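You operate a simulated robot arm through the tools that you are given. There is no shell and no other tool. Be economical: measure what you need, move in short steps, check, and stop when the job is done.

You run a simulated robot arm. Do the job below in one go: nothing can be reset, and whatever is moved stays where it is left.

## Task
Heat vessel 1 to about the heat on its programme sheet.
Fine: with the steam wheel; vent shut, pump on and trap open before the steam; steam wheel and trap shut after.
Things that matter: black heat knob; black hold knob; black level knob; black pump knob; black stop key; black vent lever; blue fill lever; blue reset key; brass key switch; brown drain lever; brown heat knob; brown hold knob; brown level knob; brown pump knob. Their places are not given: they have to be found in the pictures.

It is judged by the outcome, as a careful person would: the job done as asked, and still so three seconds after it is handed in. It fails if anything else is knocked over, pushed out of place, dropped, spilled or broken. Flat cloth is picked up by pressing the open fingertips on it (5 to 10 N) and closing them slowly along it; thin cloth reads only 2 to 8 mm in the jaws.

## Robot
A 7-joint arm with a two-finger parallel gripper, fixed in place. Base frame: the origin is at the foot of the arm, x ahead of it, y to its left, z up. Lengths are in m, angles in rad, forces in N, time in s.
With the tool pointing down near the work surface it reaches from about 0.2 to 0.74 m from the base axis. Its first joint turns from -2.897 to 2.897 rad. Payload 1.57 kg.
The tool frame sits at the grasp point between the pads (the TCP): z along the fingers, y along the line on which they close. The tips reach 0.03 m beyond it. Largest opening 0.11 m; finger width 0.024, thickness 0.012; the body of the gripper, 0.048 by 0.112 m, starts 0.078 m behind the TCP.
Orientation is that of the tool frame in the base frame, as a unit quaternion [x, y, z, w]. With the fingers straight down and closing along the base's y, the tool's x points along the base's -x, its y along +y and its z along -z.

## Interface
- The arm moves only by the tool move_arm. Its argument "motion" is a list of rows, each a list of 3 entries, a list of its own where there are three numbers: the shift along the tool's x, y, z in m, then the turn, a rotation vector about the tool's x, y, z in rad, then the gripper command, from -1 (fully open) to 1 (shut), values between in proportion. In form: [[[tx, ty, tz], [wx, wy, wz], gripper], ...]. A call has 1 to 8 rows; each row shifts and turns the commanded pose from where the row before left it, along the tool's axes as they then stand. Each row takes 0.2 s and may step no farther than 0.05 m and 0.15 rad from the row before; otherwise, or with a gripper value out of range, the whole call is refused. Where a pose cannot be reached the arm comes as near as it can. A force on the tool above 40 N (or 10 N above the force at the start of the call, whichever is more), or a blocked arm, ends the call early, and 0.2 s more pass. The fingers move at their own pace (about 0.045 m/s each) and stop on an object; they squeeze with about 39 N. The grip force told is the motor's: it shows also when the fingers shut on nothing. Time passes only in rows, and 0.2 s behind the last, so rows that do not move let the fingers close. The reply holds the time, the measured pose of the TCP, the force on the tool along the base axes, the opening and the grip force, in the units named above and with some noise, with the torque about the TCP (base axes, N m) and any sound that the robot's microphone picked up.
- Cameras (640 x 400 px; columns grow to the right, rows downward): "scene" is fixed at [0.2203, -0.4998, 1.4187]; the picture's right is [0.70, -0.71, 0.00], its down [-0.30, -0.29, -0.91] and it looks along [0.65, 0.64, -0.41] (base axes); focal length 214 px, centre (320, 200). "wrist" rides on the gripper at [0.07, 0.016, -0.141] in the tool frame; the picture's right is [-0.23, 0.97, 0.00], its down [-0.86, -0.20, -0.48] and it looks along [-0.47, -0.11, 0.88] (tool axes); focal length 222 px, centre (320, 200).
- capture(camera): a new picture of that camera. It takes no simulated time.
- raise_lower(by): slides the trunk up (or, below 0, down) by that many m; the arm rides with it, the base frame stays. It gives what a move gives, with no picture.
- measure_at(camera, pixels): for up to 12 pixels [column, row] of the newest picture of that camera ("zoom" is the newest enlarged one), the place [x, y, z] in the base frame of the surface seen there, good to about 0.002 m. It takes no simulated time.
- zoom(camera, box): a new picture of the part [left, top, right, bottom] of that camera's present view, enlarged. It takes no simulated time.
- sign_off(): hands the job in; it is judged then, once.

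Go step by step. Measure first, check grasps and placings, and put right what went wrong. The budget is 80 turns and 46 pictures, counting those below and the enlarged ones. Unless the task says otherwise, let go and move clear before handing in, and close with one line.

The tools are called after ">>>" as a command line: name --argument value ..., lists and objects as JSON in quotes. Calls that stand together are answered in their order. move_arm: Moves the arm, as the interface text tells. Its arguments: {"type":"object","properties":{"motion":{"type":"array"}},"required":["motion"]} The other tools are called the same way: raise_lower (by) slides the trunk up or down; capture (camera) takes a picture; measure_at (camera, pixels) gives the place of the surface under pixels of a picture; zoom (camera, box) takes an enlarged picture of a part of a camera's view; sign_off () hands the job in.

At the start:

```text
t: 0.0
position: [0.3149, 0.2606, 1.3095]
tool_rot: [0.0, 1.0, 0.0, 0.0]
ft_force: [0.3, 0.3, 0.5]
wrist_torque: [0.0, 0.02, 0.01]
opening: 0.1101
grip_force: 0.1
trunk travel left (down, up): [-0.525, 0.065]
```

scene: 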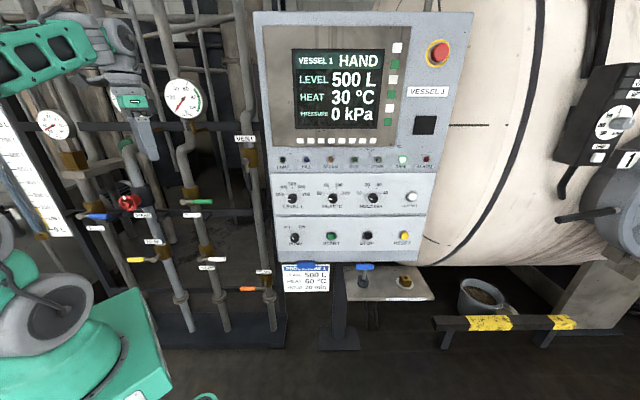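
wrist: 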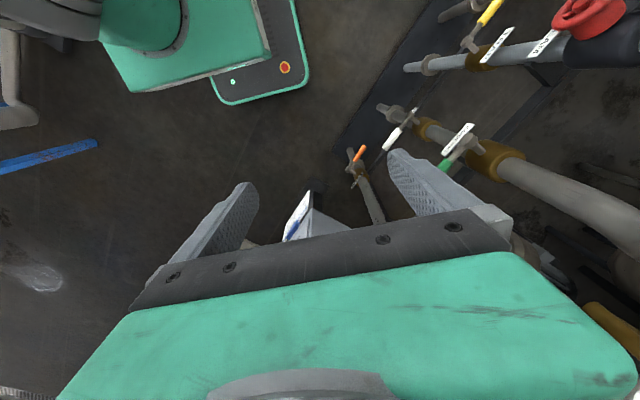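

The panel shows VESSEL 1, HAND, 500 L and 30 °C, and a sheet hangs near (305,275). I'll enlarge the sheet, the valves and the panel.

>>> zoom --camera "scene" --box '[270, 255, 350, 305]'

>>> zoom --camera "scene" --box '[30, 130, 286, 300]'

>>> zoom --camera "scene" --box '[260, 140, 440, 252]'

```text
8.00 times, centred on (310, 280) of scene
```

zoom: 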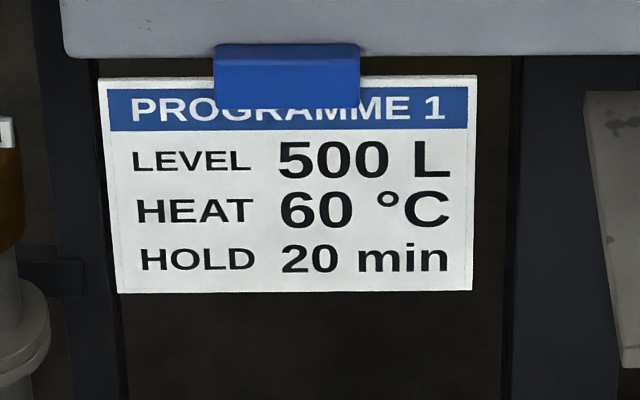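

```text
2.35 times, centred on (158, 215) of scene
```

zoom: 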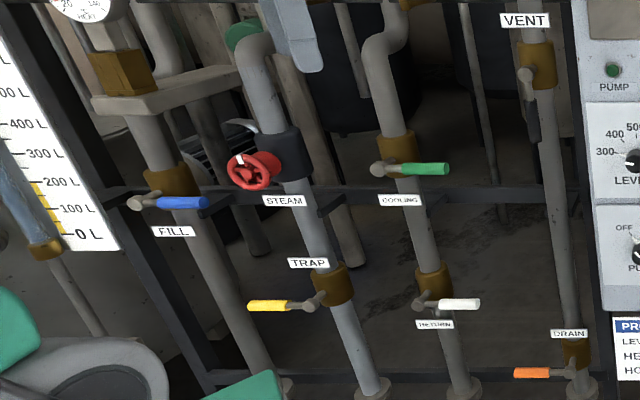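

```text
3.56 times, centred on (350, 196) of scene
```

zoom: 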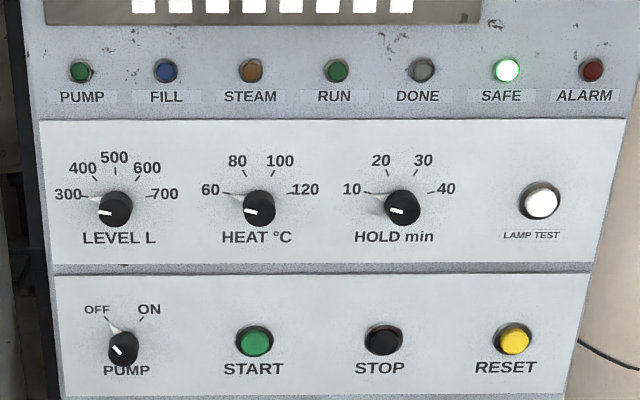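

The sheet asks for 60 °C. The vent lever stands along its pipe (open), the trap lever is across (shut), and the pump is OFF. I'll measure the controls.

>>> zoom --camera "scene" --box '[100, 170, 196, 230]'

>>> measure_at --camera "zoom" --pixels '[[130, 180], [190, 190], [230, 210], [170, 250], [190, 140], [270, 190], [90, 230], [235, 275], [320, 280], [100, 310]]'

>>> zoom --camera "scene" --box '[225, 130, 273, 190]'

>>> measure_at --camera "scene" --pixels '[[131, 260], [143, 259], [155, 253], [241, 160], [243, 180], [247, 158], [294, 238], [294, 233], [285, 205], [285, 248], [410, 240], [248, 200]]'

```text
6.67 times, centred on (148, 200) of scene
```

zoom: 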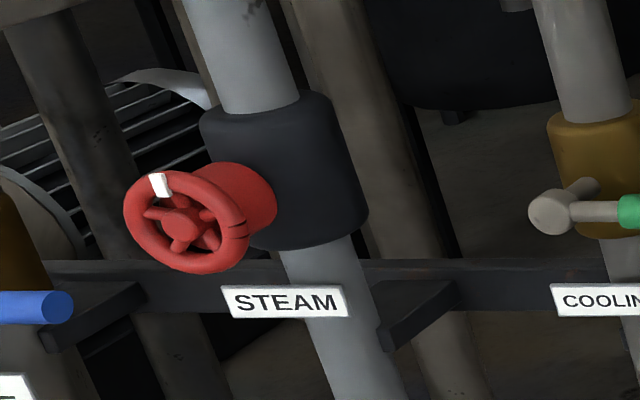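

```text
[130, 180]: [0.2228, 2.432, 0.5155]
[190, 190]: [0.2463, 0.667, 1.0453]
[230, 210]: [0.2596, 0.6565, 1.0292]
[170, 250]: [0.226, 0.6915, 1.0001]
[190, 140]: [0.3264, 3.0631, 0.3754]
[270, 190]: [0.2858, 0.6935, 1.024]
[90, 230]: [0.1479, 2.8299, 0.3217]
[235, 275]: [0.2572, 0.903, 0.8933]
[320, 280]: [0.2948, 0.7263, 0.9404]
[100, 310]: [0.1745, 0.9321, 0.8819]
```

```text
6.67 times, centred on (249, 160) of scene
```

zoom: 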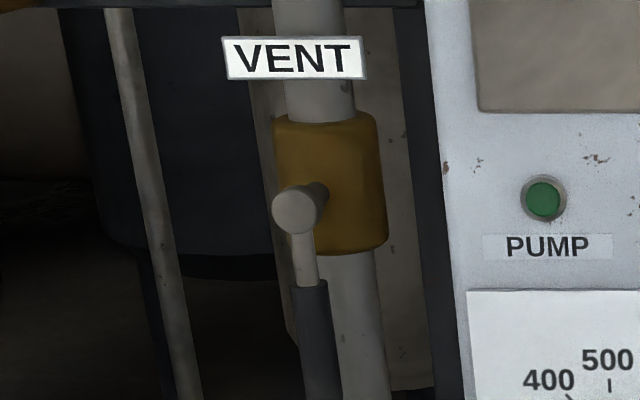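

```text
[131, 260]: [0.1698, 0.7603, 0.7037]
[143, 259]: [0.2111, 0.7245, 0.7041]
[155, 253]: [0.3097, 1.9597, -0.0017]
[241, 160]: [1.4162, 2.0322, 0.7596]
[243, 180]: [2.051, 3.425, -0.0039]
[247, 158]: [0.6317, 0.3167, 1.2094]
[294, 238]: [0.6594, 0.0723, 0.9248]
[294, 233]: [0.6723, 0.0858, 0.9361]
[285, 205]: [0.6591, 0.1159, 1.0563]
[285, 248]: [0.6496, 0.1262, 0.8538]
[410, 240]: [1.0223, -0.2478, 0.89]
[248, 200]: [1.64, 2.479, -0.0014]
```

The rack and panel face the robot roughly along (0.71, 0.70), and the wheel is about 8 cm across. I'll get finer measurements of the vent lever, trap lever and pump knob.

>>> zoom --camera "scene" --box '[216, 140, 280, 200]'

>>> measure_at --camera "zoom" --pixels '[[295, 210], [300, 250], [310, 290], [315, 330], [320, 370], [322, 390], [345, 220], [350, 320], [330, 60]]'

>>> zoom --camera "scene" --box '[118, 230, 182, 270]'

>>> measure_at --camera "zoom" --pixels '[[100, 300], [140, 300], [180, 295], [220, 293], [280, 280], [330, 240], [360, 350], [230, 140]]'

>>> zoom --camera "scene" --box '[278, 220, 310, 252]'

>>> measure_at --camera "zoom" --pixels '[[320, 150], [320, 200], [300, 220], [345, 230], [320, 250], [250, 200], [420, 200], [320, 320], [320, 60]]'

```text
6.67 times, centred on (248, 170) of scene
```

zoom: 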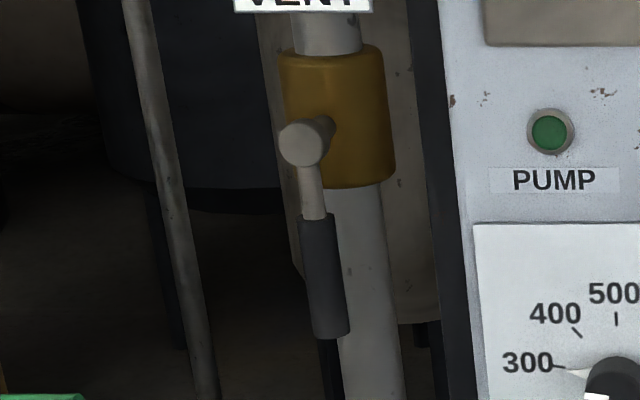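

```text
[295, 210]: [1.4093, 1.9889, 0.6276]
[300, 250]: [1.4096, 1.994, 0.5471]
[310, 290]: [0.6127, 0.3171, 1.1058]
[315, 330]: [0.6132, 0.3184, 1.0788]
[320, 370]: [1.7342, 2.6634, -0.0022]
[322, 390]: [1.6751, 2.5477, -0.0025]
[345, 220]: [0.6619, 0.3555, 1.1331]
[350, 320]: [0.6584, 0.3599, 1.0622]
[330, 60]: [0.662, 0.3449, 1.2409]
```

```text
10.00 times, centred on (150, 250) of scene
```

zoom: 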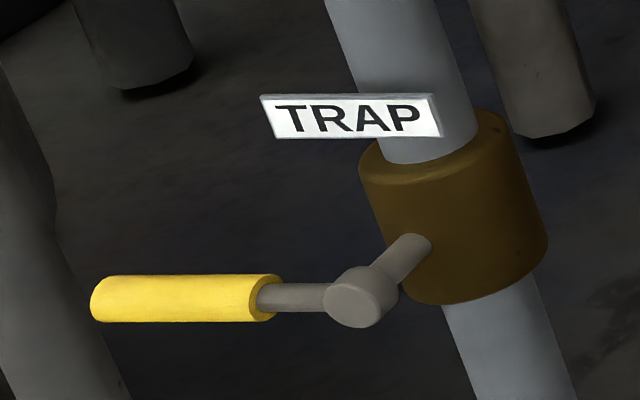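

```text
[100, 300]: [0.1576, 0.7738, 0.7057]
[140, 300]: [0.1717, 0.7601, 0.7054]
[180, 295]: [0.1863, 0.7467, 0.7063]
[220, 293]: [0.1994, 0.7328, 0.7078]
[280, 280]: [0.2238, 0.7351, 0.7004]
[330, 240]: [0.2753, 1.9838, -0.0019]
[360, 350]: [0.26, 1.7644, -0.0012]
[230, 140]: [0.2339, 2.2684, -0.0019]
```

```text
12.50 times, centred on (294, 236) of scene
```

zoom: 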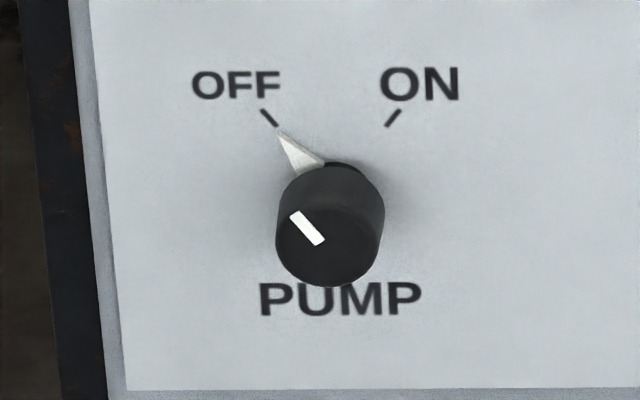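

```text
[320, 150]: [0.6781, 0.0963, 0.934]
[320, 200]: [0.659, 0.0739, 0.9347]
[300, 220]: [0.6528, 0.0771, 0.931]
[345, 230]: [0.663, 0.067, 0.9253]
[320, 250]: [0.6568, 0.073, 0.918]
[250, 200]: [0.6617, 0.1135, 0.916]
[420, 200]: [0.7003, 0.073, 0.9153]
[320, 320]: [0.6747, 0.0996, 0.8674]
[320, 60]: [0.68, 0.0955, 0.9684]
```

The vent lever hangs down, with its handle around (0.613, 0.318, 1.07–1.15) and its hub at z≈1.205. I'll start by yawing the tool 45° while moving outward.

>>> move_arm --motion '[[[-0.028, 0, 0], [0, 0, -0.131], 1], [[-0.028, 0.004, 0], [0, 0, -0.131], 1], [[-0.027, 0.007, 0], [0, 0, -0.131], 1], [[-0.026, 0.011, 0], [0, 0, -0.131], 1], [[-0.024, 0.014, 0], [0, 0, -0.131], 1], [[-0.022, 0.017, 0], [0, 0, -0.13], 1]]'

```text
t: 1.4
position: [0.4352, 0.3566, 1.3092]
tool_rot: [-0.37, 0.929, 0.003, 0.007]
ft_force: [13.2, 9.6, -21.8]
wrist_torque: [-0.49, 0.82, 0.09]
opening: 0.0
grip_force: 9.3
trunk travel left (down, up): [-0.525, 0.065]
stopped in row 6: the force on the tool passed its limit at 119 N (the readings are from after the stop); the commanded pose is now the measured one
```

I had the sign of the y shift wrong, and the arm touched something at (0.435, 0.357). I'll look before backing off.

>>> capture --camera "scene"

>>> capture --camera "wrist"

```text
35 pictures are left
```

scene: 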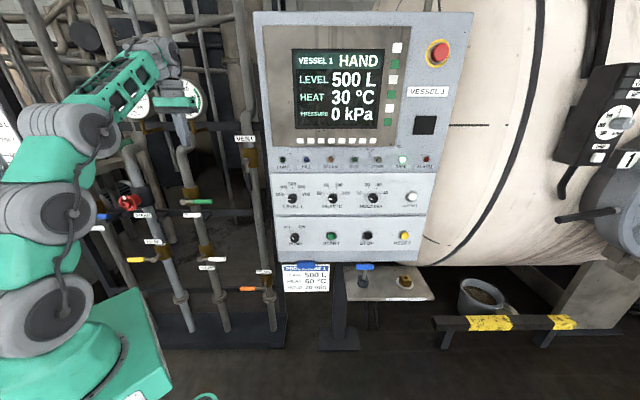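

```text
34 pictures are left
```

wrist: 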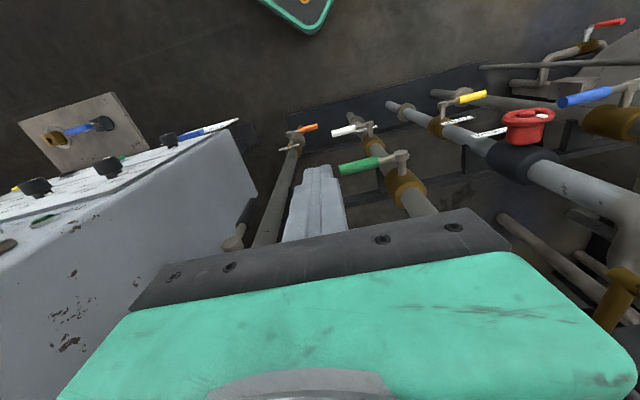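

The hand touched the gauge and pipe near (182,98), which look unharmed. I'll back off towards the robot, then move right.

>>> move_arm --motion '[[[0.03, 0, 0], [0, 0, 0], 1], [[0.04, 0, 0], [0, 0, 0], 1], [[0.04, 0, 0], [0, 0, 0], 1], [[0.0, -0.045, 0], [0, 0, 0], 1], [[0.0, -0.045, 0], [0, 0, 0], 1], [[0, -0.03, 0], [0, 0, -0.02], 1]]'

```text
t: 2.8
position: [0.4389, 0.1924, 1.3099]
tool_rot: [-0.379, 0.925, 0.003, 0.007]
ft_force: [0.3, 0.7, 0.5]
wrist_torque: [0.01, 0.0, 0.04]
opening: 0.0
grip_force: 21.5
trunk travel left (down, up): [-0.525, 0.065]
```

The tool is clear at d≈0.45. Next I'll tilt the fingers forward towards the rack.

>>> move_arm --motion '[[[0, 0, 0], [0, -0.143, 0], 1], [[0, 0, 0], [0, -0.143, 0], 1], [[0, 0, 0], [0, -0.143, 0], 1], [[0, 0, 0], [0, -0.143, 0], 1], [[0, 0, 0], [0, -0.143, 0], 1], [[0, 0, 0], [0, -0.143, 0], 1], [[0, 0, 0], [0, -0.143, 0], 1], [[0, 0, 0], [0, -0.143, 0], 1]]'

>>> move_arm --motion '[[[0, 0, 0], [0, -0.143, 0], 1], [[0, 0, 0], [0, -0.143, 0], 1], [[0, 0, 0], [0, -0.141, 0], 1], [[0, 0, 0], [0, 0, 0], 1]]'

>>> raise_lower --by -0.2

>>> capture --camera "scene"

>>> capture --camera "wrist"

```text
t: 4.6
position: [0.3144, 0.1931, 1.4829]
tool_rot: [-0.316, 0.776, 0.206, 0.506]
ft_force: [0.6, -0.3, 0.3]
wrist_torque: [0.05, 0.01, 0.0]
opening: 0.0
grip_force: 21.6
out of reach, approached as far as the arm can: row 5, 6, 7, 8
trunk travel left (down, up): [-0.525, 0.065]
```

```text
t: 5.6
position: [0.3, 0.21, 1.583]
tool_rot: [-0.266, 0.655, 0.268, 0.655]
ft_force: [0.7, -0.5, -0.2]
wrist_torque: [0.0, 0.01, 0.02]
opening: 0.0
grip_force: 21.2
out of reach, approached as far as the arm can: row 1, 3
trunk travel left (down, up): [-0.525, 0.065]
```

```text
t: 7.8
position: [0.2999, 0.2093, 1.3824]
tool_rot: [-0.266, 0.655, 0.267, 0.655]
ft_force: [0.1, 1.0, 0.6]
wrist_torque: [-0.02, 0.01, 0.0]
opening: 0.0
grip_force: 21.1
trunk travel left (down, up): [-0.325, 0.265]
```

```text
33 pictures are left
```

scene: 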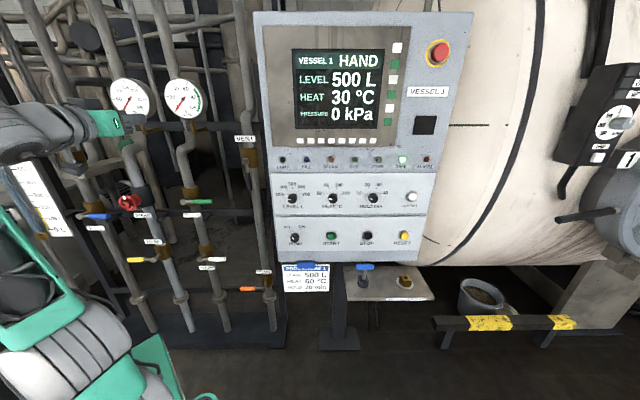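

```text
32 pictures are left
```

wrist: 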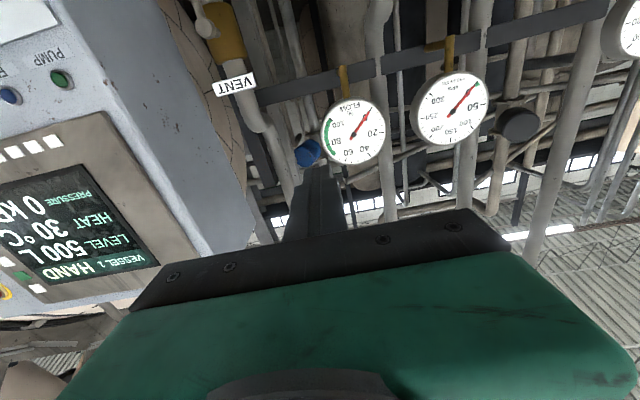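

The tool is now horizontal at (0.30, 0.21, 1.38). I'll shift right, lower the trunk to the vent lever's height, and come forward short of it.

>>> move_arm --motion '[[[0, -0.045, 0.02], [0, 0, 0], 1], [[0, -0.045, 0.02], [0, 0, 0], 1], [[0, -0.045, 0.02], [0, 0, 0], 1], [[0, -0.048, 0.02], [0, 0, 0], 1], [[0.04, 0, 0.02], [0, 0, 0], 1], [[0.04, 0, 0.02], [0, 0, 0], 1], [[0, 0, 0.01], [0, 0, 0], 1]]'

>>> raise_lower --by -0.2

>>> capture --camera "wrist"

```text
refused: row 4 steps farther than a row can; nothing moved
```

```text
t: 10.0
position: [0.3002, 0.2086, 1.1811]
tool_rot: [-0.267, 0.655, 0.268, 0.655]
ft_force: [0.4, -0.4, -0.3]
wrist_torque: [-0.03, 0.0, 0.01]
opening: 0.0
grip_force: 20.9
trunk travel left (down, up): [-0.125, 0.465]
```

```text
31 pictures are left
```

wrist: 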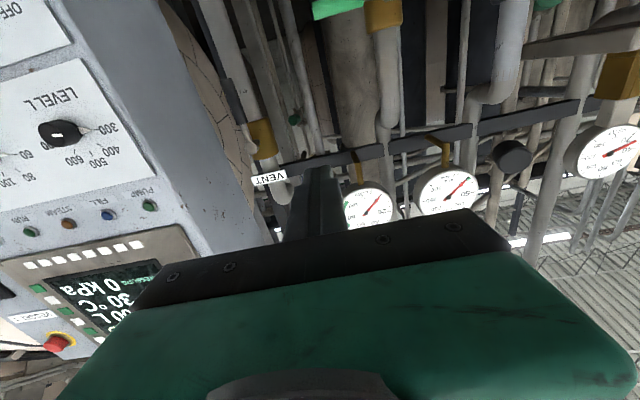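

Row 4 stepped too far, so only the trunk moved (z is now 1.18). I'll repeat the move with smaller rows.

>>> move_arm --motion '[[[0, -0.04, 0.02], [0, 0, 0], 1], [[0, -0.04, 0.02], [0, 0, 0], 1], [[0, -0.04, 0.02], [0, 0, 0], 1], [[0, -0.04, 0.02], [0, 0, 0], 1], [[0.04, -0.013, 0.02], [0, 0, 0], 1], [[0.04, 0, 0.02], [0, 0, 0], 1], [[0, 0, 0.01], [0, 0, 0], 1]]'

>>> capture --camera "wrist"

```text
t: 11.6
position: [0.3693, 0.1075, 1.0977]
tool_rot: [-0.266, 0.654, 0.269, 0.655]
ft_force: [-0.1, -0.4, -0.3]
wrist_torque: [-0.01, -0.01, 0.0]
opening: 0.0002
grip_force: 21.0
out of reach, approached as far as the arm can: row 1, 2, 3, 4, 5, 6, 7
trunk travel left (down, up): [-0.125, 0.465]
```

```text
30 pictures are left
```

wrist: 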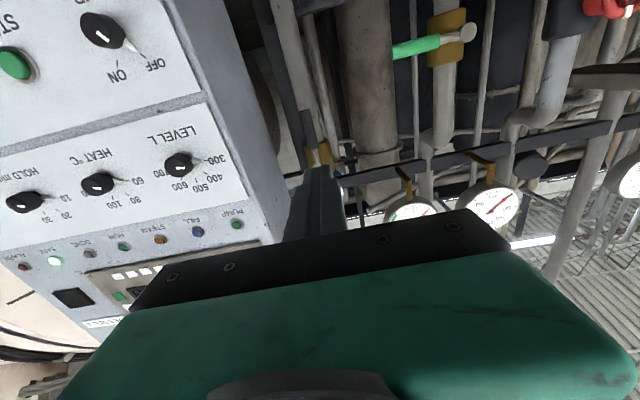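

The arm couldn't follow forward; it's at (0.369, 0.108, 1.098). I'll look at its posture.

>>> capture --camera "scene"

```text
29 pictures are left
```

scene: 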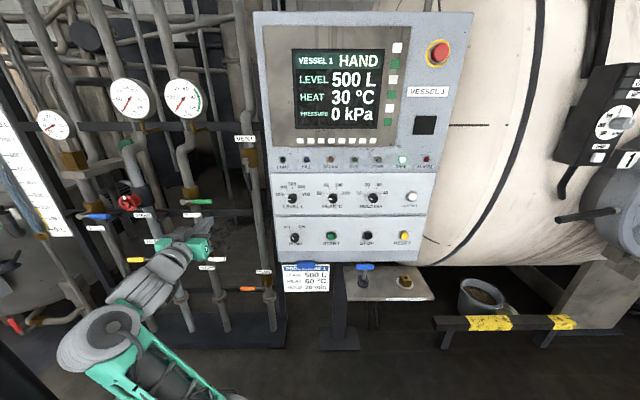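

I'll test whether it can go forward from here.

>>> move_arm --motion '[[[0, 0, 0.03], [0, 0, 0], 1], [[0, 0, 0.03], [0, 0, 0], 1], [[0, 0, 0.03], [0, 0, 0], 1], [[0, 0, 0.03], [0, 0, 0], 1], [[0, 0, 0.0], [0, 0, 0], 1]]'

```text
t: 12.8
position: [0.3623, 0.1204, 1.0962]
tool_rot: [-0.266, 0.655, 0.267, 0.655]
ft_force: [-0.6, -0.2, -0.2]
wrist_torque: [0.01, 0.0, -0.01]
opening: 0.0
grip_force: 21.2
out of reach, approached as far as the arm can: row 1, 2, 3, 4
trunk travel left (down, up): [-0.125, 0.465]
```

Fingers-forward puts the wrist at its limit in this posture. I'll tilt back down and roll the wrist round the side so the fingers end up forward with the wrist flipped. First step is the untilt.

>>> move_arm --motion '[[[0.02, 0, 0], [0, 0.15, 0], 1], [[0.02, 0, 0], [0, 0.15, 0], 1], [[0.02, 0, 0], [0, 0.15, 0], 1], [[0.02, 0, 0.01], [0, 0.15, 0], 1], [[0, 0, 0.02], [0, 0.15, 0], 1], [[0, 0, 0.02], [0, 0.15, 0], 1], [[0, 0, 0.02], [0, 0.15, 0], 1], [[0, 0, 0.02], [0, 0.15, 0], 1]]'

```text
t: 14.6
position: [0.2928, 0.141, 0.9578]
tool_rot: [-0.37, 0.91, 0.072, 0.171]
ft_force: [-1.1, -0.5, -0.5]
wrist_torque: [-0.01, -0.02, 0.03]
opening: 0.0
grip_force: 21.1
out of reach, approached as far as the arm can: row 1, 2, 3, 4, 5
trunk travel left (down, up): [-0.125, 0.465]
```

Reach is back. Now I'll roll the wrist about the forward axis, letting the fingers swing out to the left.

>>> move_arm --motion '[[[-0.019, 0.031, 0.007], [-0.139, 0, 0.05], 1], [[-0.019, 0.031, 0.007], [-0.139, 0, 0.05], 1], [[-0.019, 0.031, 0.007], [-0.139, 0, 0.05], 1], [[-0.019, 0.031, 0.007], [-0.139, 0, 0.05], 1], [[-0.019, 0.031, 0.007], [-0.139, 0, 0.05], 1], [[0, 0.031, 0], [-0.139, 0, 0.05], 1], [[0, 0.031, 0], [-0.139, 0, 0.05], 1], [[0, 0.031, 0], [-0.139, 0, 0.05], 1]]'

```text
t: 15.8
position: [0.2525, 0.3184, 1.0024]
tool_rot: [-0.301, 0.908, 0.291, 0.027]
ft_force: [0.0, 2.3, -1.4]
wrist_torque: [-0.07, 0.02, 0.05]
opening: 0.0002
grip_force: 21.4
out of reach, approached as far as the arm can: row 4, 5, 6
trunk travel left (down, up): [-0.125, 0.465]
stopped in row 6: the force on the tool passed its limit at 74 N (the readings are from after the stop); the commanded pose is now the measured one
```

Something stopped the arm at 74 N at (0.25, 0.32, 1.00). I'll look.

>>> capture --camera "scene"

>>> capture --camera "wrist"

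```text
28 pictures are left
```

scene: 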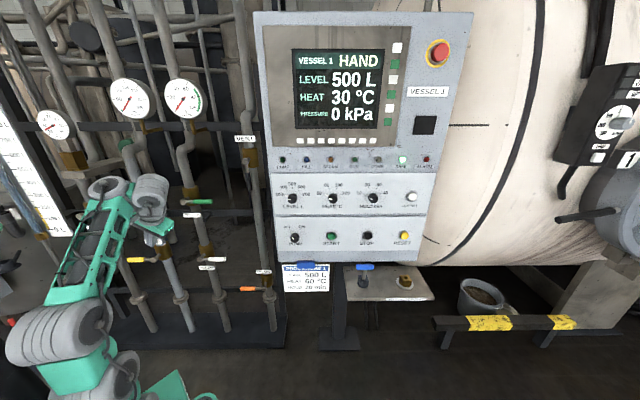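

```text
27 pictures are left
```

wrist: 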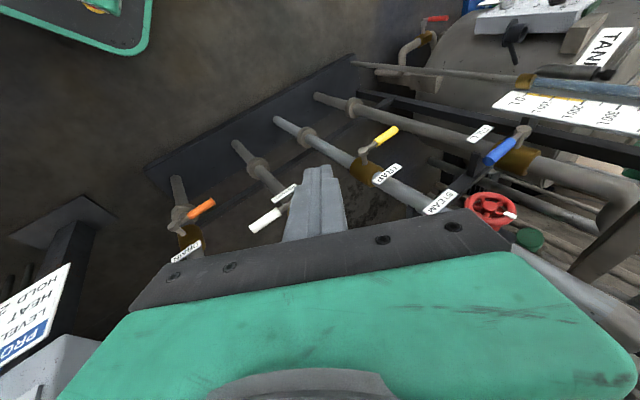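

The fingers are well clear of the pipes, so the spike was probably a jolt as the arm ran into its limits. The wrist had been too close to the robot. I'll bring the tool upright again, raise the trunk to mid-height, and retry with the wrist farther out.

>>> move_arm --motion '[[[0, 0, 0], [0.136, 0.06, 0], 1], [[0, 0, 0], [0.136, 0.06, 0], 1], [[0, 0, 0], [0.136, 0.06, 0], 1], [[0, 0, 0], [0.136, 0.06, 0], 1], [[0, 0, 0], [0, 0, 0], 1]]'

>>> raise_lower --by 0.2

>>> capture --camera "scene"

```text
t: 17.1
position: [0.2469, 0.3064, 0.9407]
tool_rot: [-0.316, 0.949, 0.001, 0.003]
ft_force: [0.7, 0.2, -0.1]
wrist_torque: [-0.05, 0.01, 0.01]
opening: 0.0
grip_force: 21.4
out of reach, approached as far as the arm can: row 4
trunk travel left (down, up): [-0.125, 0.465]
```

```text
t: 19.2
position: [0.247, 0.3088, 1.14]
tool_rot: [-0.316, 0.949, 0.001, 0.002]
ft_force: [-0.9, -0.1, 0.2]
wrist_torque: [0.03, 0.02, 0.02]
opening: 0.0
grip_force: 21.1
trunk travel left (down, up): [-0.325, 0.265]
```

```text
26 pictures are left
```

scene: 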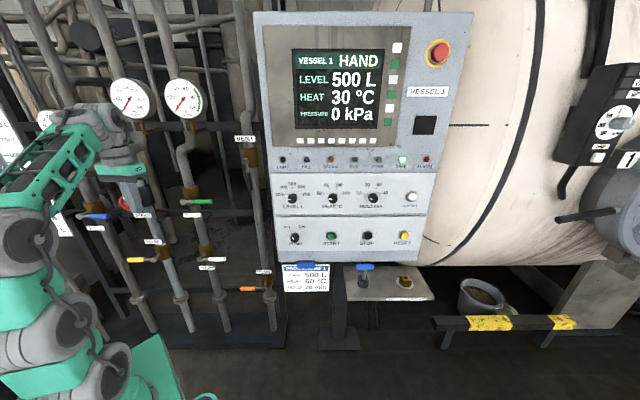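

The tool is straight down in a normal posture. I'll descend and tilt forward together, keeping the wrist well out.

>>> move_arm --motion '[[[0, 0, 0.04], [0, 0, -0.14], 1], [[-0.01, 0, 0.04], [0, -0.15, 0], 1], [[-0.02, 0, 0.04], [0, -0.15, 0], 1], [[-0.03, 0, 0.03], [0, -0.15, 0], 1], [[-0.03, 0, 0.02], [0, -0.15, 0], 1], [[-0.03, 0, 0.01], [0, -0.15, 0], 1], [[-0.03, 0, 0], [0, -0.15, 0], 1], [[-0.02, 0, 0], [0, -0.15, 0], 1]]'

```text
t: 21.0
position: [0.4086, 0.3849, 1.1878]
tool_rot: [-0.329, 0.799, 0.192, 0.466]
ft_force: [0.0, -1.3, 1.0]
wrist_torque: [0.06, 0.04, -0.01]
opening: 0.0
grip_force: 21.5
out of reach, approached as far as the arm can: row 4, 5, 6, 7
trunk travel left (down, up): [-0.325, 0.265]
```

It's now tilted 60° at (0.41, 0.385, 1.19), and the last row was reachable. I'll continue to horizontal.

>>> move_arm --motion '[[[0, 0, 0], [0, -0.13, 0], 1], [[0, 0, 0], [0, -0.13, 0], 1], [[0, 0, 0], [0, -0.13, 0], 1], [[0, 0, 0], [0, -0.125, 0], 1], [[0, 0, 0], [0, 0, 0], 1]]'

>>> capture --camera "scene"

```text
t: 22.2
position: [0.4083, 0.386, 1.1895]
tool_rot: [-0.268, 0.654, 0.27, 0.654]
ft_force: [-0.1, -0.4, -0.2]
wrist_torque: [-0.02, -0.02, 0.02]
opening: 0.0
grip_force: 21.2
trunk travel left (down, up): [-0.325, 0.265]
```

```text
25 pictures are left
```

scene: 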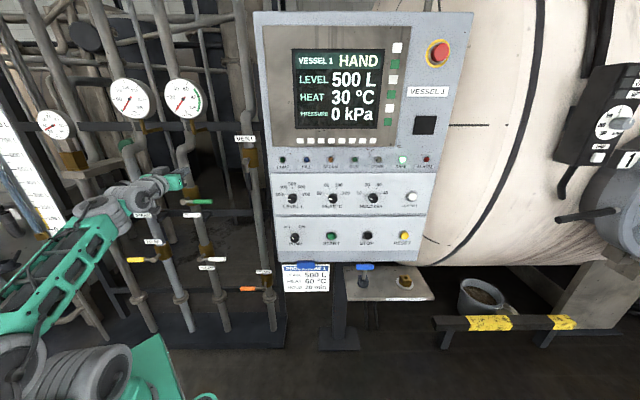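

The tool is horizontal and reachable now (d≈0.56). I'll move right towards the vent lever and lower to z≈1.10.

>>> move_arm --motion '[[[0.01, -0.04, -0.01], [0, 0, 0], 1], [[0.02, -0.04, 0], [0, 0, 0], 1], [[0.02, -0.04, 0], [0, 0, 0], 1], [[0.02, -0.04, 0], [0, 0, 0], 1], [[0.02, -0.04, 0], [0, 0, 0], 1], [[0, -0.03, 0], [0, 0, 0], 1], [[0, 0, 0], [0, 0, 0], 1]]'

>>> zoom --camera "scene" --box '[200, 130, 280, 210]'

>>> capture --camera "wrist"

```text
t: 22.9
position: [0.3591, 0.3993, 1.1669]
tool_rot: [-0.35, 0.606, 0.364, 0.614]
ft_force: [0.1, 0.1, -0.5]
wrist_torque: [0.08, -0.03, 0.02]
opening: 0.0001
grip_force: 21.3
trunk travel left (down, up): [-0.325, 0.265]
stopped in row 3: the arm was blocked; the commanded pose is now the measured one
```

```text
5.00 times, centred on (240, 170) of scene
```

zoom: 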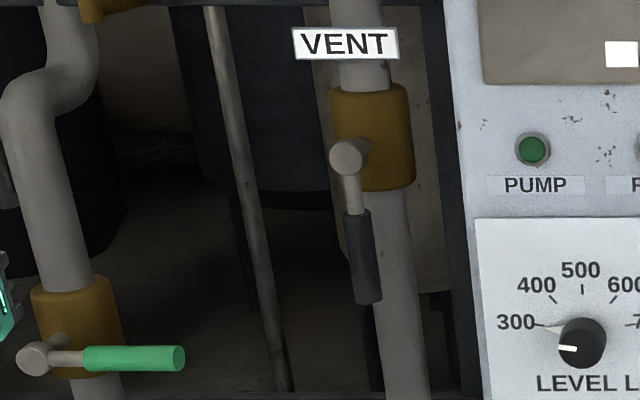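

```text
23 pictures are left
```

wrist: 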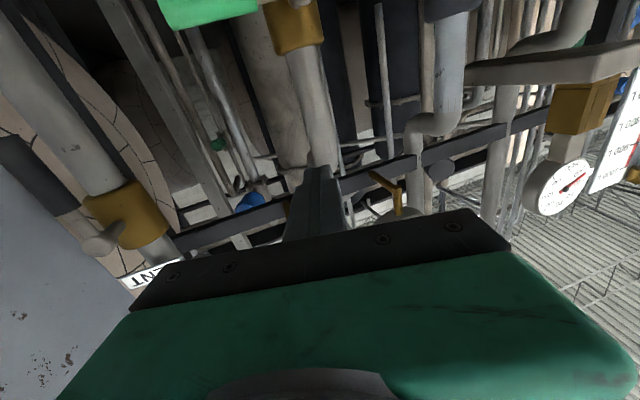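

The arm was blocked and its yaw swung to about 60°; nothing in the picture looks touched. I'll correct the yaw first, backing off slightly.

>>> move_arm --motion '[[[0, 0, -0.02], [0.1, 0, 0], 1], [[0, 0, -0.01], [0.1, 0, 0], 1], [[0, 0, 0], [0.06, 0, 0], 1], [[0, 0, 0], [0, 0, 0], 1]]'

>>> capture --camera "scene"

```text
t: 23.9
position: [0.3395, 0.385, 1.1614]
tool_rot: [-0.27, 0.651, 0.273, 0.655]
ft_force: [-0.1, 0.3, 0.4]
wrist_torque: [0.0, 0.0, -0.04]
opening: 0.0001
grip_force: 21.4
trunk travel left (down, up): [-0.325, 0.265]
```

```text
22 pictures are left
```

scene: 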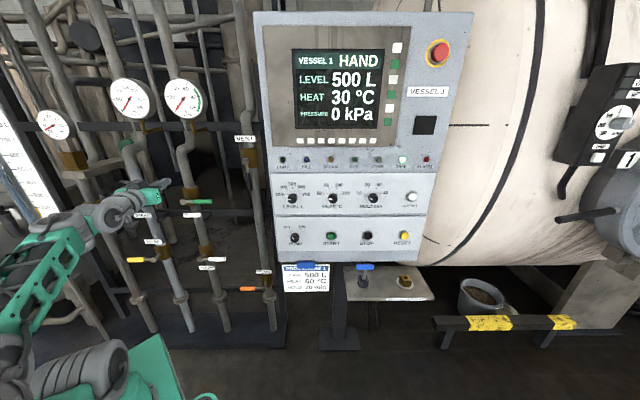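

It's back to 45° yaw with no complaints. I'll move right in small steps.

>>> move_arm --motion '[[[0, -0.02, 0], [0, 0, 0], 1], [[0, -0.02, 0], [0, 0, 0], 1], [[0, -0.02, 0], [0, 0, 0], 1], [[0, -0.02, 0], [0, 0, 0], 1]]'

```text
t: 24.9
position: [0.3929, 0.3335, 1.1603]
tool_rot: [-0.279, 0.647, 0.287, 0.65]
ft_force: [-0.1, 1.1, -0.3]
wrist_torque: [-0.01, 0.03, 0.02]
opening: 0.0001
grip_force: 21.4
trunk travel left (down, up): [-0.325, 0.265]
```

That works. I'll continue right.

>>> move_arm --motion '[[[0, -0.025, 0], [0, 0, 0], 1], [[0, -0.025, 0], [0, 0, 0], 1], [[0, -0.025, 0], [0, 0, 0], 1], [[0, -0.025, 0], [0, 0, 0], 1], [[0, 0, 0], [0, 0, 0], 1]]'

```text
t: 25.4
position: [0.3486, 0.3749, 1.1663]
tool_rot: [-0.338, 0.614, 0.345, 0.624]
ft_force: [-0.4, -0.3, 0.4]
wrist_torque: [0.0, 0.0, 0.01]
opening: 0.0001
grip_force: 21.6
trunk travel left (down, up): [-0.325, 0.265]
stopped in row 2: the arm was blocked; the commanded pose is now the measured one
```

I think joint 7 is near its end in this roll. I'll roll the hand 180° about its own axis, which should free it and put the camera on top.

>>> move_arm --motion '[[[0, 0, -0.02], [0, 0, 0.15], 1], [[0, 0, 0], [0, 0, 0.15], 1], [[0, 0, 0], [0, 0, 0.15], 1], [[0, 0, 0], [0, 0, 0.15], 1], [[0, 0, 0], [0, 0, 0.15], 1], [[0, 0, 0], [0, 0, 0.15], 1], [[0, 0, 0], [0, 0, 0.15], 1], [[0, 0, 0], [0, 0, 0.15], 1]]'

>>> move_arm --motion '[[[0, 0, 0], [0, 0, 0.15], 1], [[0, 0, 0], [0, 0, 0.15], 1], [[0, 0, 0], [0, 0, 0.15], 1], [[0, 0, 0], [0, 0, 0.15], 1], [[0, 0, 0], [0, 0, 0.15], 1], [[0, 0, 0], [0, 0, 0.15], 1], [[0, 0, 0], [0, 0, 0.15], 1], [[0, 0, 0], [0, 0, 0.15], 1]]'

>>> move_arm --motion '[[[0, 0, 0], [0, 0, 0.15], 1], [[0, 0, 0], [0, 0, 0.15], 1], [[0, 0, 0], [0, 0, 0.15], 1], [[0, 0, 0], [0, 0, 0.15], 1], [[0, 0, 0], [0, 0, 0.142], 1], [[0, 0, 0], [0, 0, 0], 1]]'

```text
t: 27.2
position: [0.3161, 0.3669, 1.1725]
tool_rot: [0.051, 0.695, 0.647, 0.311]
ft_force: [-0.2, 0.8, 0.8]
wrist_torque: [0.02, 0.01, -0.01]
opening: 0.0
grip_force: 21.5
trunk travel left (down, up): [-0.325, 0.265]
```

```text
t: 29.0
position: [0.3187, 0.3659, 1.1716]
tool_rot: [0.436, 0.544, 0.709, -0.107]
ft_force: [-0.8, -0.5, -0.7]
wrist_torque: [0.0, 0.0, -0.02]
opening: 0.0
grip_force: 21.5
trunk travel left (down, up): [-0.325, 0.265]
```

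```text
t: 30.4
position: [0.3557, 0.361, 1.1286]
tool_rot: [0.621, 0.347, 0.617, -0.336]
ft_force: [0.5, -0.4, 0.0]
wrist_torque: [0.06, -0.02, 0.0]
opening: 0.0001
grip_force: 21.4
out of reach, approached as far as the arm can: row 5
trunk travel left (down, up): [-0.325, 0.265]
```

The camera is now on top (tool x up) and the yaw is 58°. I'll correct the yaw and test moving right.

>>> move_arm --motion '[[[0, 0, 0], [-0.12, 0, 0], 1], [[0, 0, 0], [-0.105, 0, 0], 1], [[0, 0.02, 0], [0, 0, 0], 1], [[0, 0.02, 0], [0, 0, 0], 1], [[0, 0.02, 0], [0, 0, 0], 1], [[0, 0, 0], [0, 0, 0], 1]]'

>>> capture --camera "scene"

```text
t: 31.8
position: [0.4109, 0.3165, 1.1357]
tool_rot: [0.614, 0.335, 0.639, -0.321]
ft_force: [0.8, 1.2, 1.0]
wrist_torque: [0.01, -0.01, -0.02]
opening: 0.0
grip_force: 21.3
out of reach, approached as far as the arm can: row 1, 2
trunk travel left (down, up): [-0.325, 0.265]
```

```text
21 pictures are left
```

scene: 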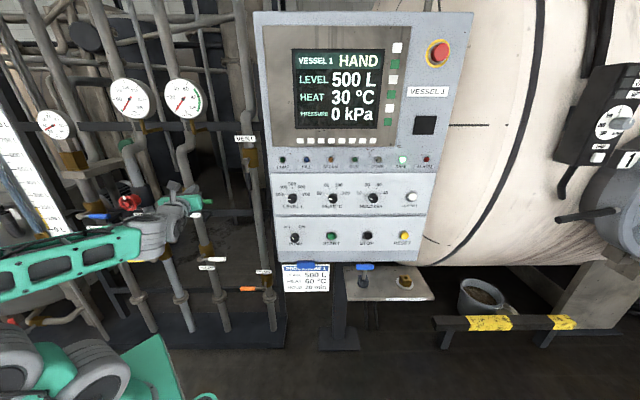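

It's moving right in this posture, with yaw at 55°. I'll continue in small steps with a gradual yaw correction.

>>> move_arm --motion '[[[0, 0.025, 0], [-0.03, 0, 0], 1], [[0, 0.025, 0], [-0.03, 0, 0], 1], [[0, 0.025, 0], [-0.03, 0, 0], 1], [[0, 0.025, 0], [-0.03, 0, 0], 1], [[0, 0.025, 0], [-0.03, 0, 0], 1], [[0, 0, 0], [-0.03, 0, 0], 1], [[0, 0, 0], [0, 0, 0], 1]]'

```text
t: 33.4
position: [0.5059, 0.2408, 1.1392]
tool_rot: [0.642, 0.276, 0.665, -0.266]
ft_force: [-0.4, 0.0, 0.2]
wrist_torque: [-0.02, 0.0, -0.01]
opening: 0.0001
grip_force: 21.0
trunk travel left (down, up): [-0.325, 0.265]
```

Now it reaches everything: yaw is 45° at (0.506, 0.241, 1.139). I'll move to the right of the vent lever and view it from the wrist.

>>> move_arm --motion '[[[-0.02, 0.02, 0], [0, 0, 0], 1], [[-0.02, 0.02, 0], [0, 0, 0], 1], [[0, 0.022, 0], [0, 0, 0], 1], [[0, 0, 0], [0, 0, 0], 1]]'

>>> capture --camera "wrist"

```text
t: 34.4
position: [0.5538, 0.1965, 1.1009]
tool_rot: [0.642, 0.275, 0.665, -0.265]
ft_force: [-0.3, -0.3, 0.7]
wrist_torque: [0.02, -0.02, 0.04]
opening: 0.0
grip_force: 21.3
trunk travel left (down, up): [-0.325, 0.265]
```

```text
20 pictures are left
```

wrist: 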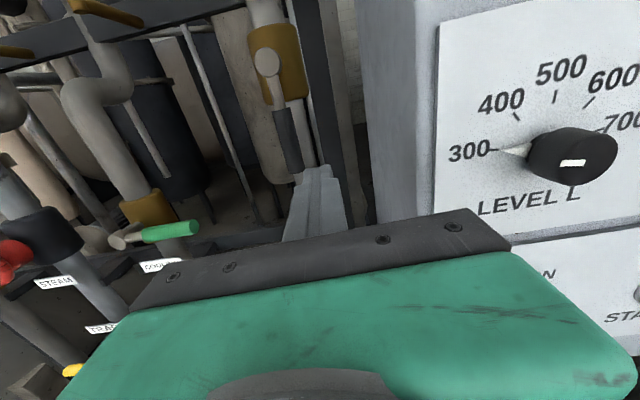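

I'll measure the handle from the wrist picture.

>>> measure_at --camera "wrist" --pixels '[[267, 62], [285, 130], [292, 160], [280, 115], [300, 185], [280, 75], [370, 150], [320, 180]]'

```text
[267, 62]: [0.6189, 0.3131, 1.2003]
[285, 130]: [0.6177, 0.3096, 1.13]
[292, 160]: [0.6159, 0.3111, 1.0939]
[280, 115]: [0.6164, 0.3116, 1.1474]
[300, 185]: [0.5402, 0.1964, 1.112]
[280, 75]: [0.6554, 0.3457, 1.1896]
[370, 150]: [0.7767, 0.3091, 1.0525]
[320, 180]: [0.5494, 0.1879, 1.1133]
```

The handle is at s≈0.212 with my closed fingers at s≈0.248, just to its right. I'll go forward beside it and push left a little to test the direction.

>>> move_arm --motion '[[[0, 0, 0.04], [0, 0, 0], 1], [[0, 0, 0.04], [0, 0, 0], 1], [[0, 0, 0.04], [0, 0, 0], 1], [[0, -0.015, 0], [0, 0, 0], 1], [[0.002, -0.015, 0], [0, 0, 0], 1], [[0.004, -0.015, 0], [0, 0, 0], 1], [[0.004, -0.015, 0], [0, 0, 0], 1]]'

>>> zoom --camera "scene" --box '[200, 130, 280, 200]'

```text
t: 36.0
position: [0.5981, 0.3254, 1.1105]
tool_rot: [0.643, 0.275, 0.664, -0.265]
ft_force: [5.3, -0.2, -3.0]
wrist_torque: [-0.04, 0.08, -0.09]
opening: 0.0
grip_force: 22.0
trunk travel left (down, up): [-0.325, 0.265]
```

```text
5.71 times, centred on (240, 165) of scene
```

zoom: 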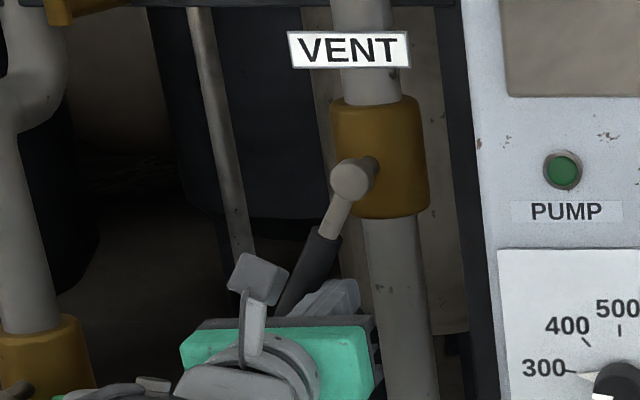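

The lever swings left freely. I'll follow the arc up to horizontal.

>>> move_arm --motion '[[[0.006, -0.016, 0], [0, 0, 0], 1], [[0.01, -0.015, 0], [0, 0, 0], 1], [[0.011, -0.012, 0], [0, 0, 0], 1], [[0.015, -0.01, 0], [0, 0, 0], 1], [[0.015, -0.008, 0], [0, 0, 0], 1], [[0.012, -0.004, 0], [0, 0, 0], 1], [[0.008, 0, 0], [0, 0, 0], 1]]'

>>> zoom --camera "scene" --box '[200, 130, 280, 200]'

```text
t: 37.6
position: [0.5555, 0.3613, 1.1707]
tool_rot: [0.639, 0.28, 0.666, -0.264]
ft_force: [-0.8, 1.7, -5.0]
wrist_torque: [-0.1, 0.02, -0.02]
opening: 0.0
grip_force: 20.9
out of reach, approached as far as the arm can: row 5, 6, 7
trunk travel left (down, up): [-0.325, 0.265]
```

```text
5.71 times, centred on (240, 165) of scene
```

zoom: 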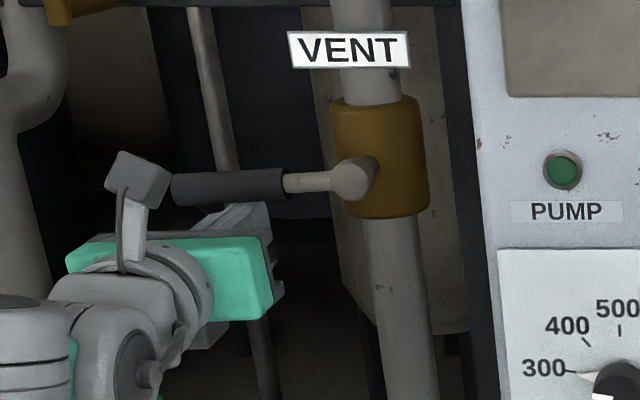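

The lever is nearly horizontal, perhaps 3° short, and the arm reported out of reach. I'll use the trunk to nudge it up a bit more.

>>> raise_lower --by 0.012

>>> zoom --camera "scene" --box '[220, 145, 260, 170]'

```text
t: 38.4
position: [0.5553, 0.3619, 1.1759]
tool_rot: [0.645, 0.282, 0.66, -0.264]
ft_force: [-2.2, 0.0, -3.0]
wrist_torque: [-0.04, 0.01, 0.0]
opening: 0.0
grip_force: 21.1
trunk travel left (down, up): [-0.337, 0.253]
stopped: the force on the tool passed its limit at 41 N (the readings are from after the stop); the commanded pose is now the measured one
```

```text
16.00 times, centred on (240, 158) of scene
```

zoom: 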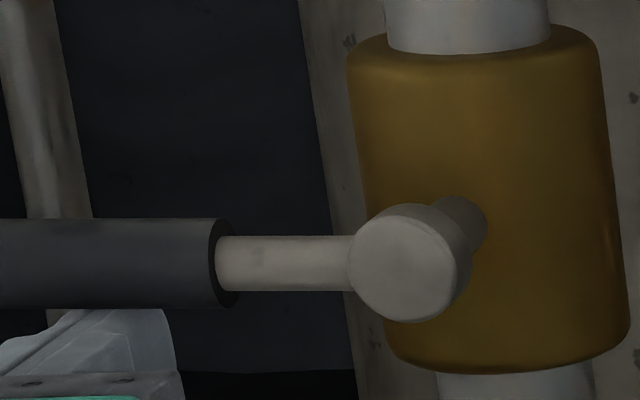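

The vent lever is horizontal and hard against its stop, so it's shut. I'll back off, move right and lower the trunk to the pump knob.

>>> move_arm --motion '[[[-0.015, 0, 0], [0, 0, 0], 1], [[0, 0, -0.045], [0, 0, 0], 1], [[0, 0, -0.045], [0, 0, 0], 1], [[0, 0, -0.045], [0, 0, 0], 1], [[0, 0, -0.045], [0, 0, 0], 1], [[0, 0.04, 0], [0, 0, 0], 1], [[0, 0.04, 0], [0, 0, 0], 1], [[0, 0.04, 0], [0, 0, 0], 1]]'

>>> raise_lower --by -0.235

>>> move_arm --motion '[[[0, 0.04, 0], [0, 0, 0], 0.5], [[0, 0.04, 0], [0, 0, 0], 0], [[0, 0.04, 0], [0, 0, 0], 0], [[0, 0.036, 0], [0, 0, 0], -0.1], [[0, 0, 0], [0, 0, 0], -0.1]]'

>>> capture --camera "wrist"

```text
t: 40.2
position: [0.5125, 0.1494, 1.1655]
tool_rot: [0.643, 0.283, 0.661, -0.264]
ft_force: [0.2, -0.8, 0.0]
wrist_torque: [-0.03, 0.02, -0.04]
opening: 0.0001
grip_force: 21.8
trunk travel left (down, up): [-0.337, 0.253]
```

```text
t: 42.6
position: [0.5135, 0.1486, 0.9307]
tool_rot: [0.645, 0.281, 0.661, -0.264]
ft_force: [0.3, 0.3, -0.3]
wrist_torque: [-0.02, -0.01, 0.01]
opening: 0.0001
grip_force: 21.5
trunk travel left (down, up): [-0.102, 0.488]
```

```text
t: 43.8
position: [0.6213, 0.0395, 0.9317]
tool_rot: [0.644, 0.282, 0.66, -0.265]
ft_force: [-0.1, -0.4, 0.4]
wrist_torque: [-0.02, 0.01, -0.02]
opening: 0.0604
grip_force: 0.0
trunk travel left (down, up): [-0.102, 0.488]
```

```text
16 pictures are left
```

wrist: 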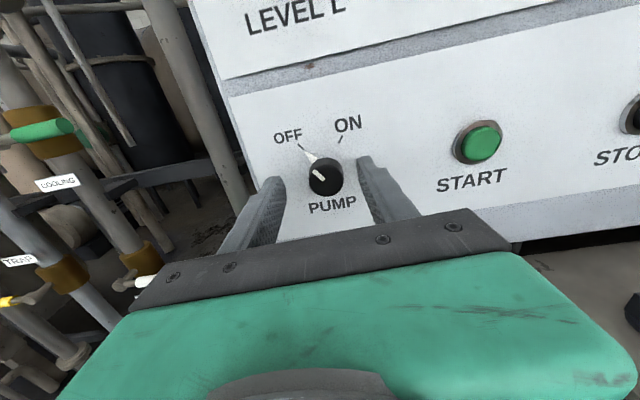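

The knob is between the fingers at about (323,177). I'll measure its face.

>>> measure_at --camera "wrist" --pixels '[[322, 177], [314, 184], [334, 184], [322, 168], [323, 190], [300, 195], [362, 190]]'

```text
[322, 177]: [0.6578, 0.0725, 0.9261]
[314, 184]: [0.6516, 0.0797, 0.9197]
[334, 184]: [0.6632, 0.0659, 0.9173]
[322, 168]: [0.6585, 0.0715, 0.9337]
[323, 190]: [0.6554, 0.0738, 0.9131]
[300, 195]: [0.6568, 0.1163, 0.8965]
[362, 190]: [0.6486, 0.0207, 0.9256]
```

Knob centre is at s≈0.4095, z≈0.924. I'll pre-roll -45°, align, go forward and close.

>>> move_arm --motion '[[[-0.0075, 0.002, 0], [0, 0, -0.131], -0.1], [[0, 0, 0], [0, 0, -0.131], -0.1], [[0, 0, 0], [0, 0, -0.131], -0.1], [[0, 0, 0], [0, 0, -0.131], -0.1], [[0, 0, 0], [0, 0, -0.131], -0.1], [[0, 0, 0], [0, 0, -0.13], -0.1], [[0, 0, 0], [0, 0, 0], -0.1]]'

```text
t: 45.4
position: [0.6259, 0.0384, 0.9261]
tool_rot: [0.487, 0.507, 0.711, 0.009]
ft_force: [0.8, 0.4, 0.6]
wrist_torque: [-0.01, -0.02, 0.02]
opening: 0.0605
grip_force: 0.1
trunk travel left (down, up): [-0.102, 0.488]
```

Aligned within 2 mm. Going forward and closing on the knob.

>>> move_arm --motion '[[[0, 0, 0.02], [0, 0, 0], -0.1], [[0, 0, 0.019], [0, 0, 0], -0.1], [[0, 0, 0], [0, 0, 0], -0.1], [[0, 0, 0], [0, 0, 0], 1], [[0, 0, 0], [0, 0, 0], 1], [[0, 0, 0], [0, 0, 0], 1]]'

```text
t: 46.9
position: [0.6515, 0.0701, 0.9237]
tool_rot: [0.489, 0.509, 0.708, 0.002]
ft_force: [-11.8, 7.7, -6.6]
wrist_torque: [0.42, -0.34, 0.28]
opening: 0.0329
grip_force: 30.5
trunk travel left (down, up): [-0.102, 0.488]
stopped in row 6: the force on the tool passed its limit at 44 N (the readings are from after the stop); the commanded pose is now the measured one
```

Gripped at 33 mm, which matches the knob. Turning clockwise 90°.

>>> move_arm --motion '[[[0, 0, 0], [0, 0, 0.14], 1], [[0, 0, 0], [0, 0, 0.14], 1], [[0, 0, 0], [0, 0, 0.14], 1], [[0, 0, 0], [0, 0, 0.14], 1], [[0, 0, 0], [0, 0, 0.14], 1], [[0, 0, 0], [0, 0, 0.14], 1], [[0, 0, 0], [0, 0, 0.14], 1], [[0, 0, 0], [0, 0, 0.14], 1]]'

>>> move_arm --motion '[[[0, 0, 0], [0, 0, 0.14], 1], [[0, 0, 0], [0, 0, 0.14], 1], [[0, 0, 0], [0, 0, 0.14], 1], [[0, 0, 0], [0, 0, 0.03], 1]]'

>>> zoom --camera "scene" --box '[250, 50, 410, 250]'

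```text
t: 48.6
position: [0.653, 0.0648, 0.9203]
tool_rot: [0.671, 0.21, 0.631, -0.329]
ft_force: [18.8, 3.2, 0.0]
wrist_torque: [0.22, -0.26, -1.04]
opening: 0.0329
grip_force: 41.2
out of reach, approached as far as the arm can: row 8
trunk travel left (down, up): [-0.102, 0.488]
stopped in row 8: the force on the tool passed its limit at 80 N (the readings are from after the stop); the commanded pose is now the measured one
```

```text
t: 48.9
position: [0.65, 0.0645, 0.9205]
tool_rot: [0.669, 0.2, 0.632, -0.335]
ft_force: [20.2, 1.8, 2.1]
wrist_torque: [0.31, -0.37, -0.46]
opening: 0.0327
grip_force: 41.3
out of reach, approached as far as the arm can: row 1
trunk travel left (down, up): [-0.102, 0.488]
stopped in row 1: the force on the tool passed its limit at 83 N (the readings are from after the stop); the commanded pose is now the measured one
```

```text
2.00 times, centred on (330, 150) of scene
```

zoom: 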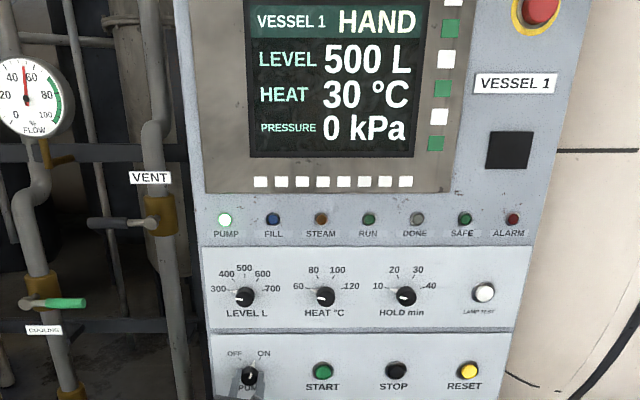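

The PUMP lamp is lit and the flow gauge reads about 50%, but the roll limit stopped me before ON. I'll open, roll back and regrip to finish the turn.

>>> move_arm --motion '[[[0, 0, 0], [0, 0, 0], -0.1], [[0, 0, 0], [0, 0, 0], -0.1], [[0, 0, 0], [0, 0, 0], -0.1], [[0, 0, -0.02], [0, 0, -0.1], -0.1], [[0, 0, -0.02], [0, 0, -0.1], -0.1]]'

>>> zoom --camera "scene" --box '[250, 120, 410, 250]'

```text
t: 50.1
position: [0.6221, 0.0368, 0.9212]
tool_rot: [0.644, 0.269, 0.663, -0.272]
ft_force: [-0.8, 0.0, 0.2]
wrist_torque: [-0.01, -0.01, -0.02]
opening: 0.0604
grip_force: 0.1
trunk travel left (down, up): [-0.102, 0.488]
```

```text
3.08 times, centred on (330, 185) of scene
```

zoom: 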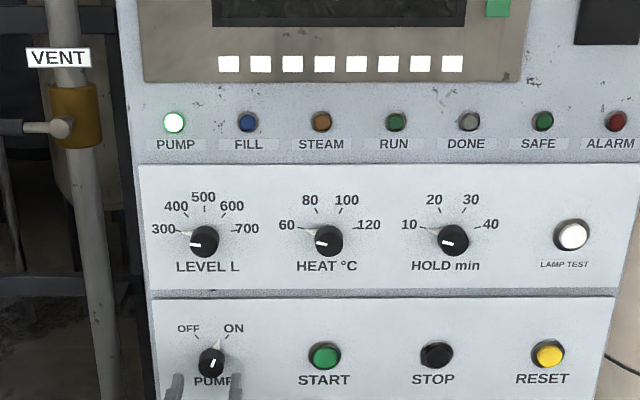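

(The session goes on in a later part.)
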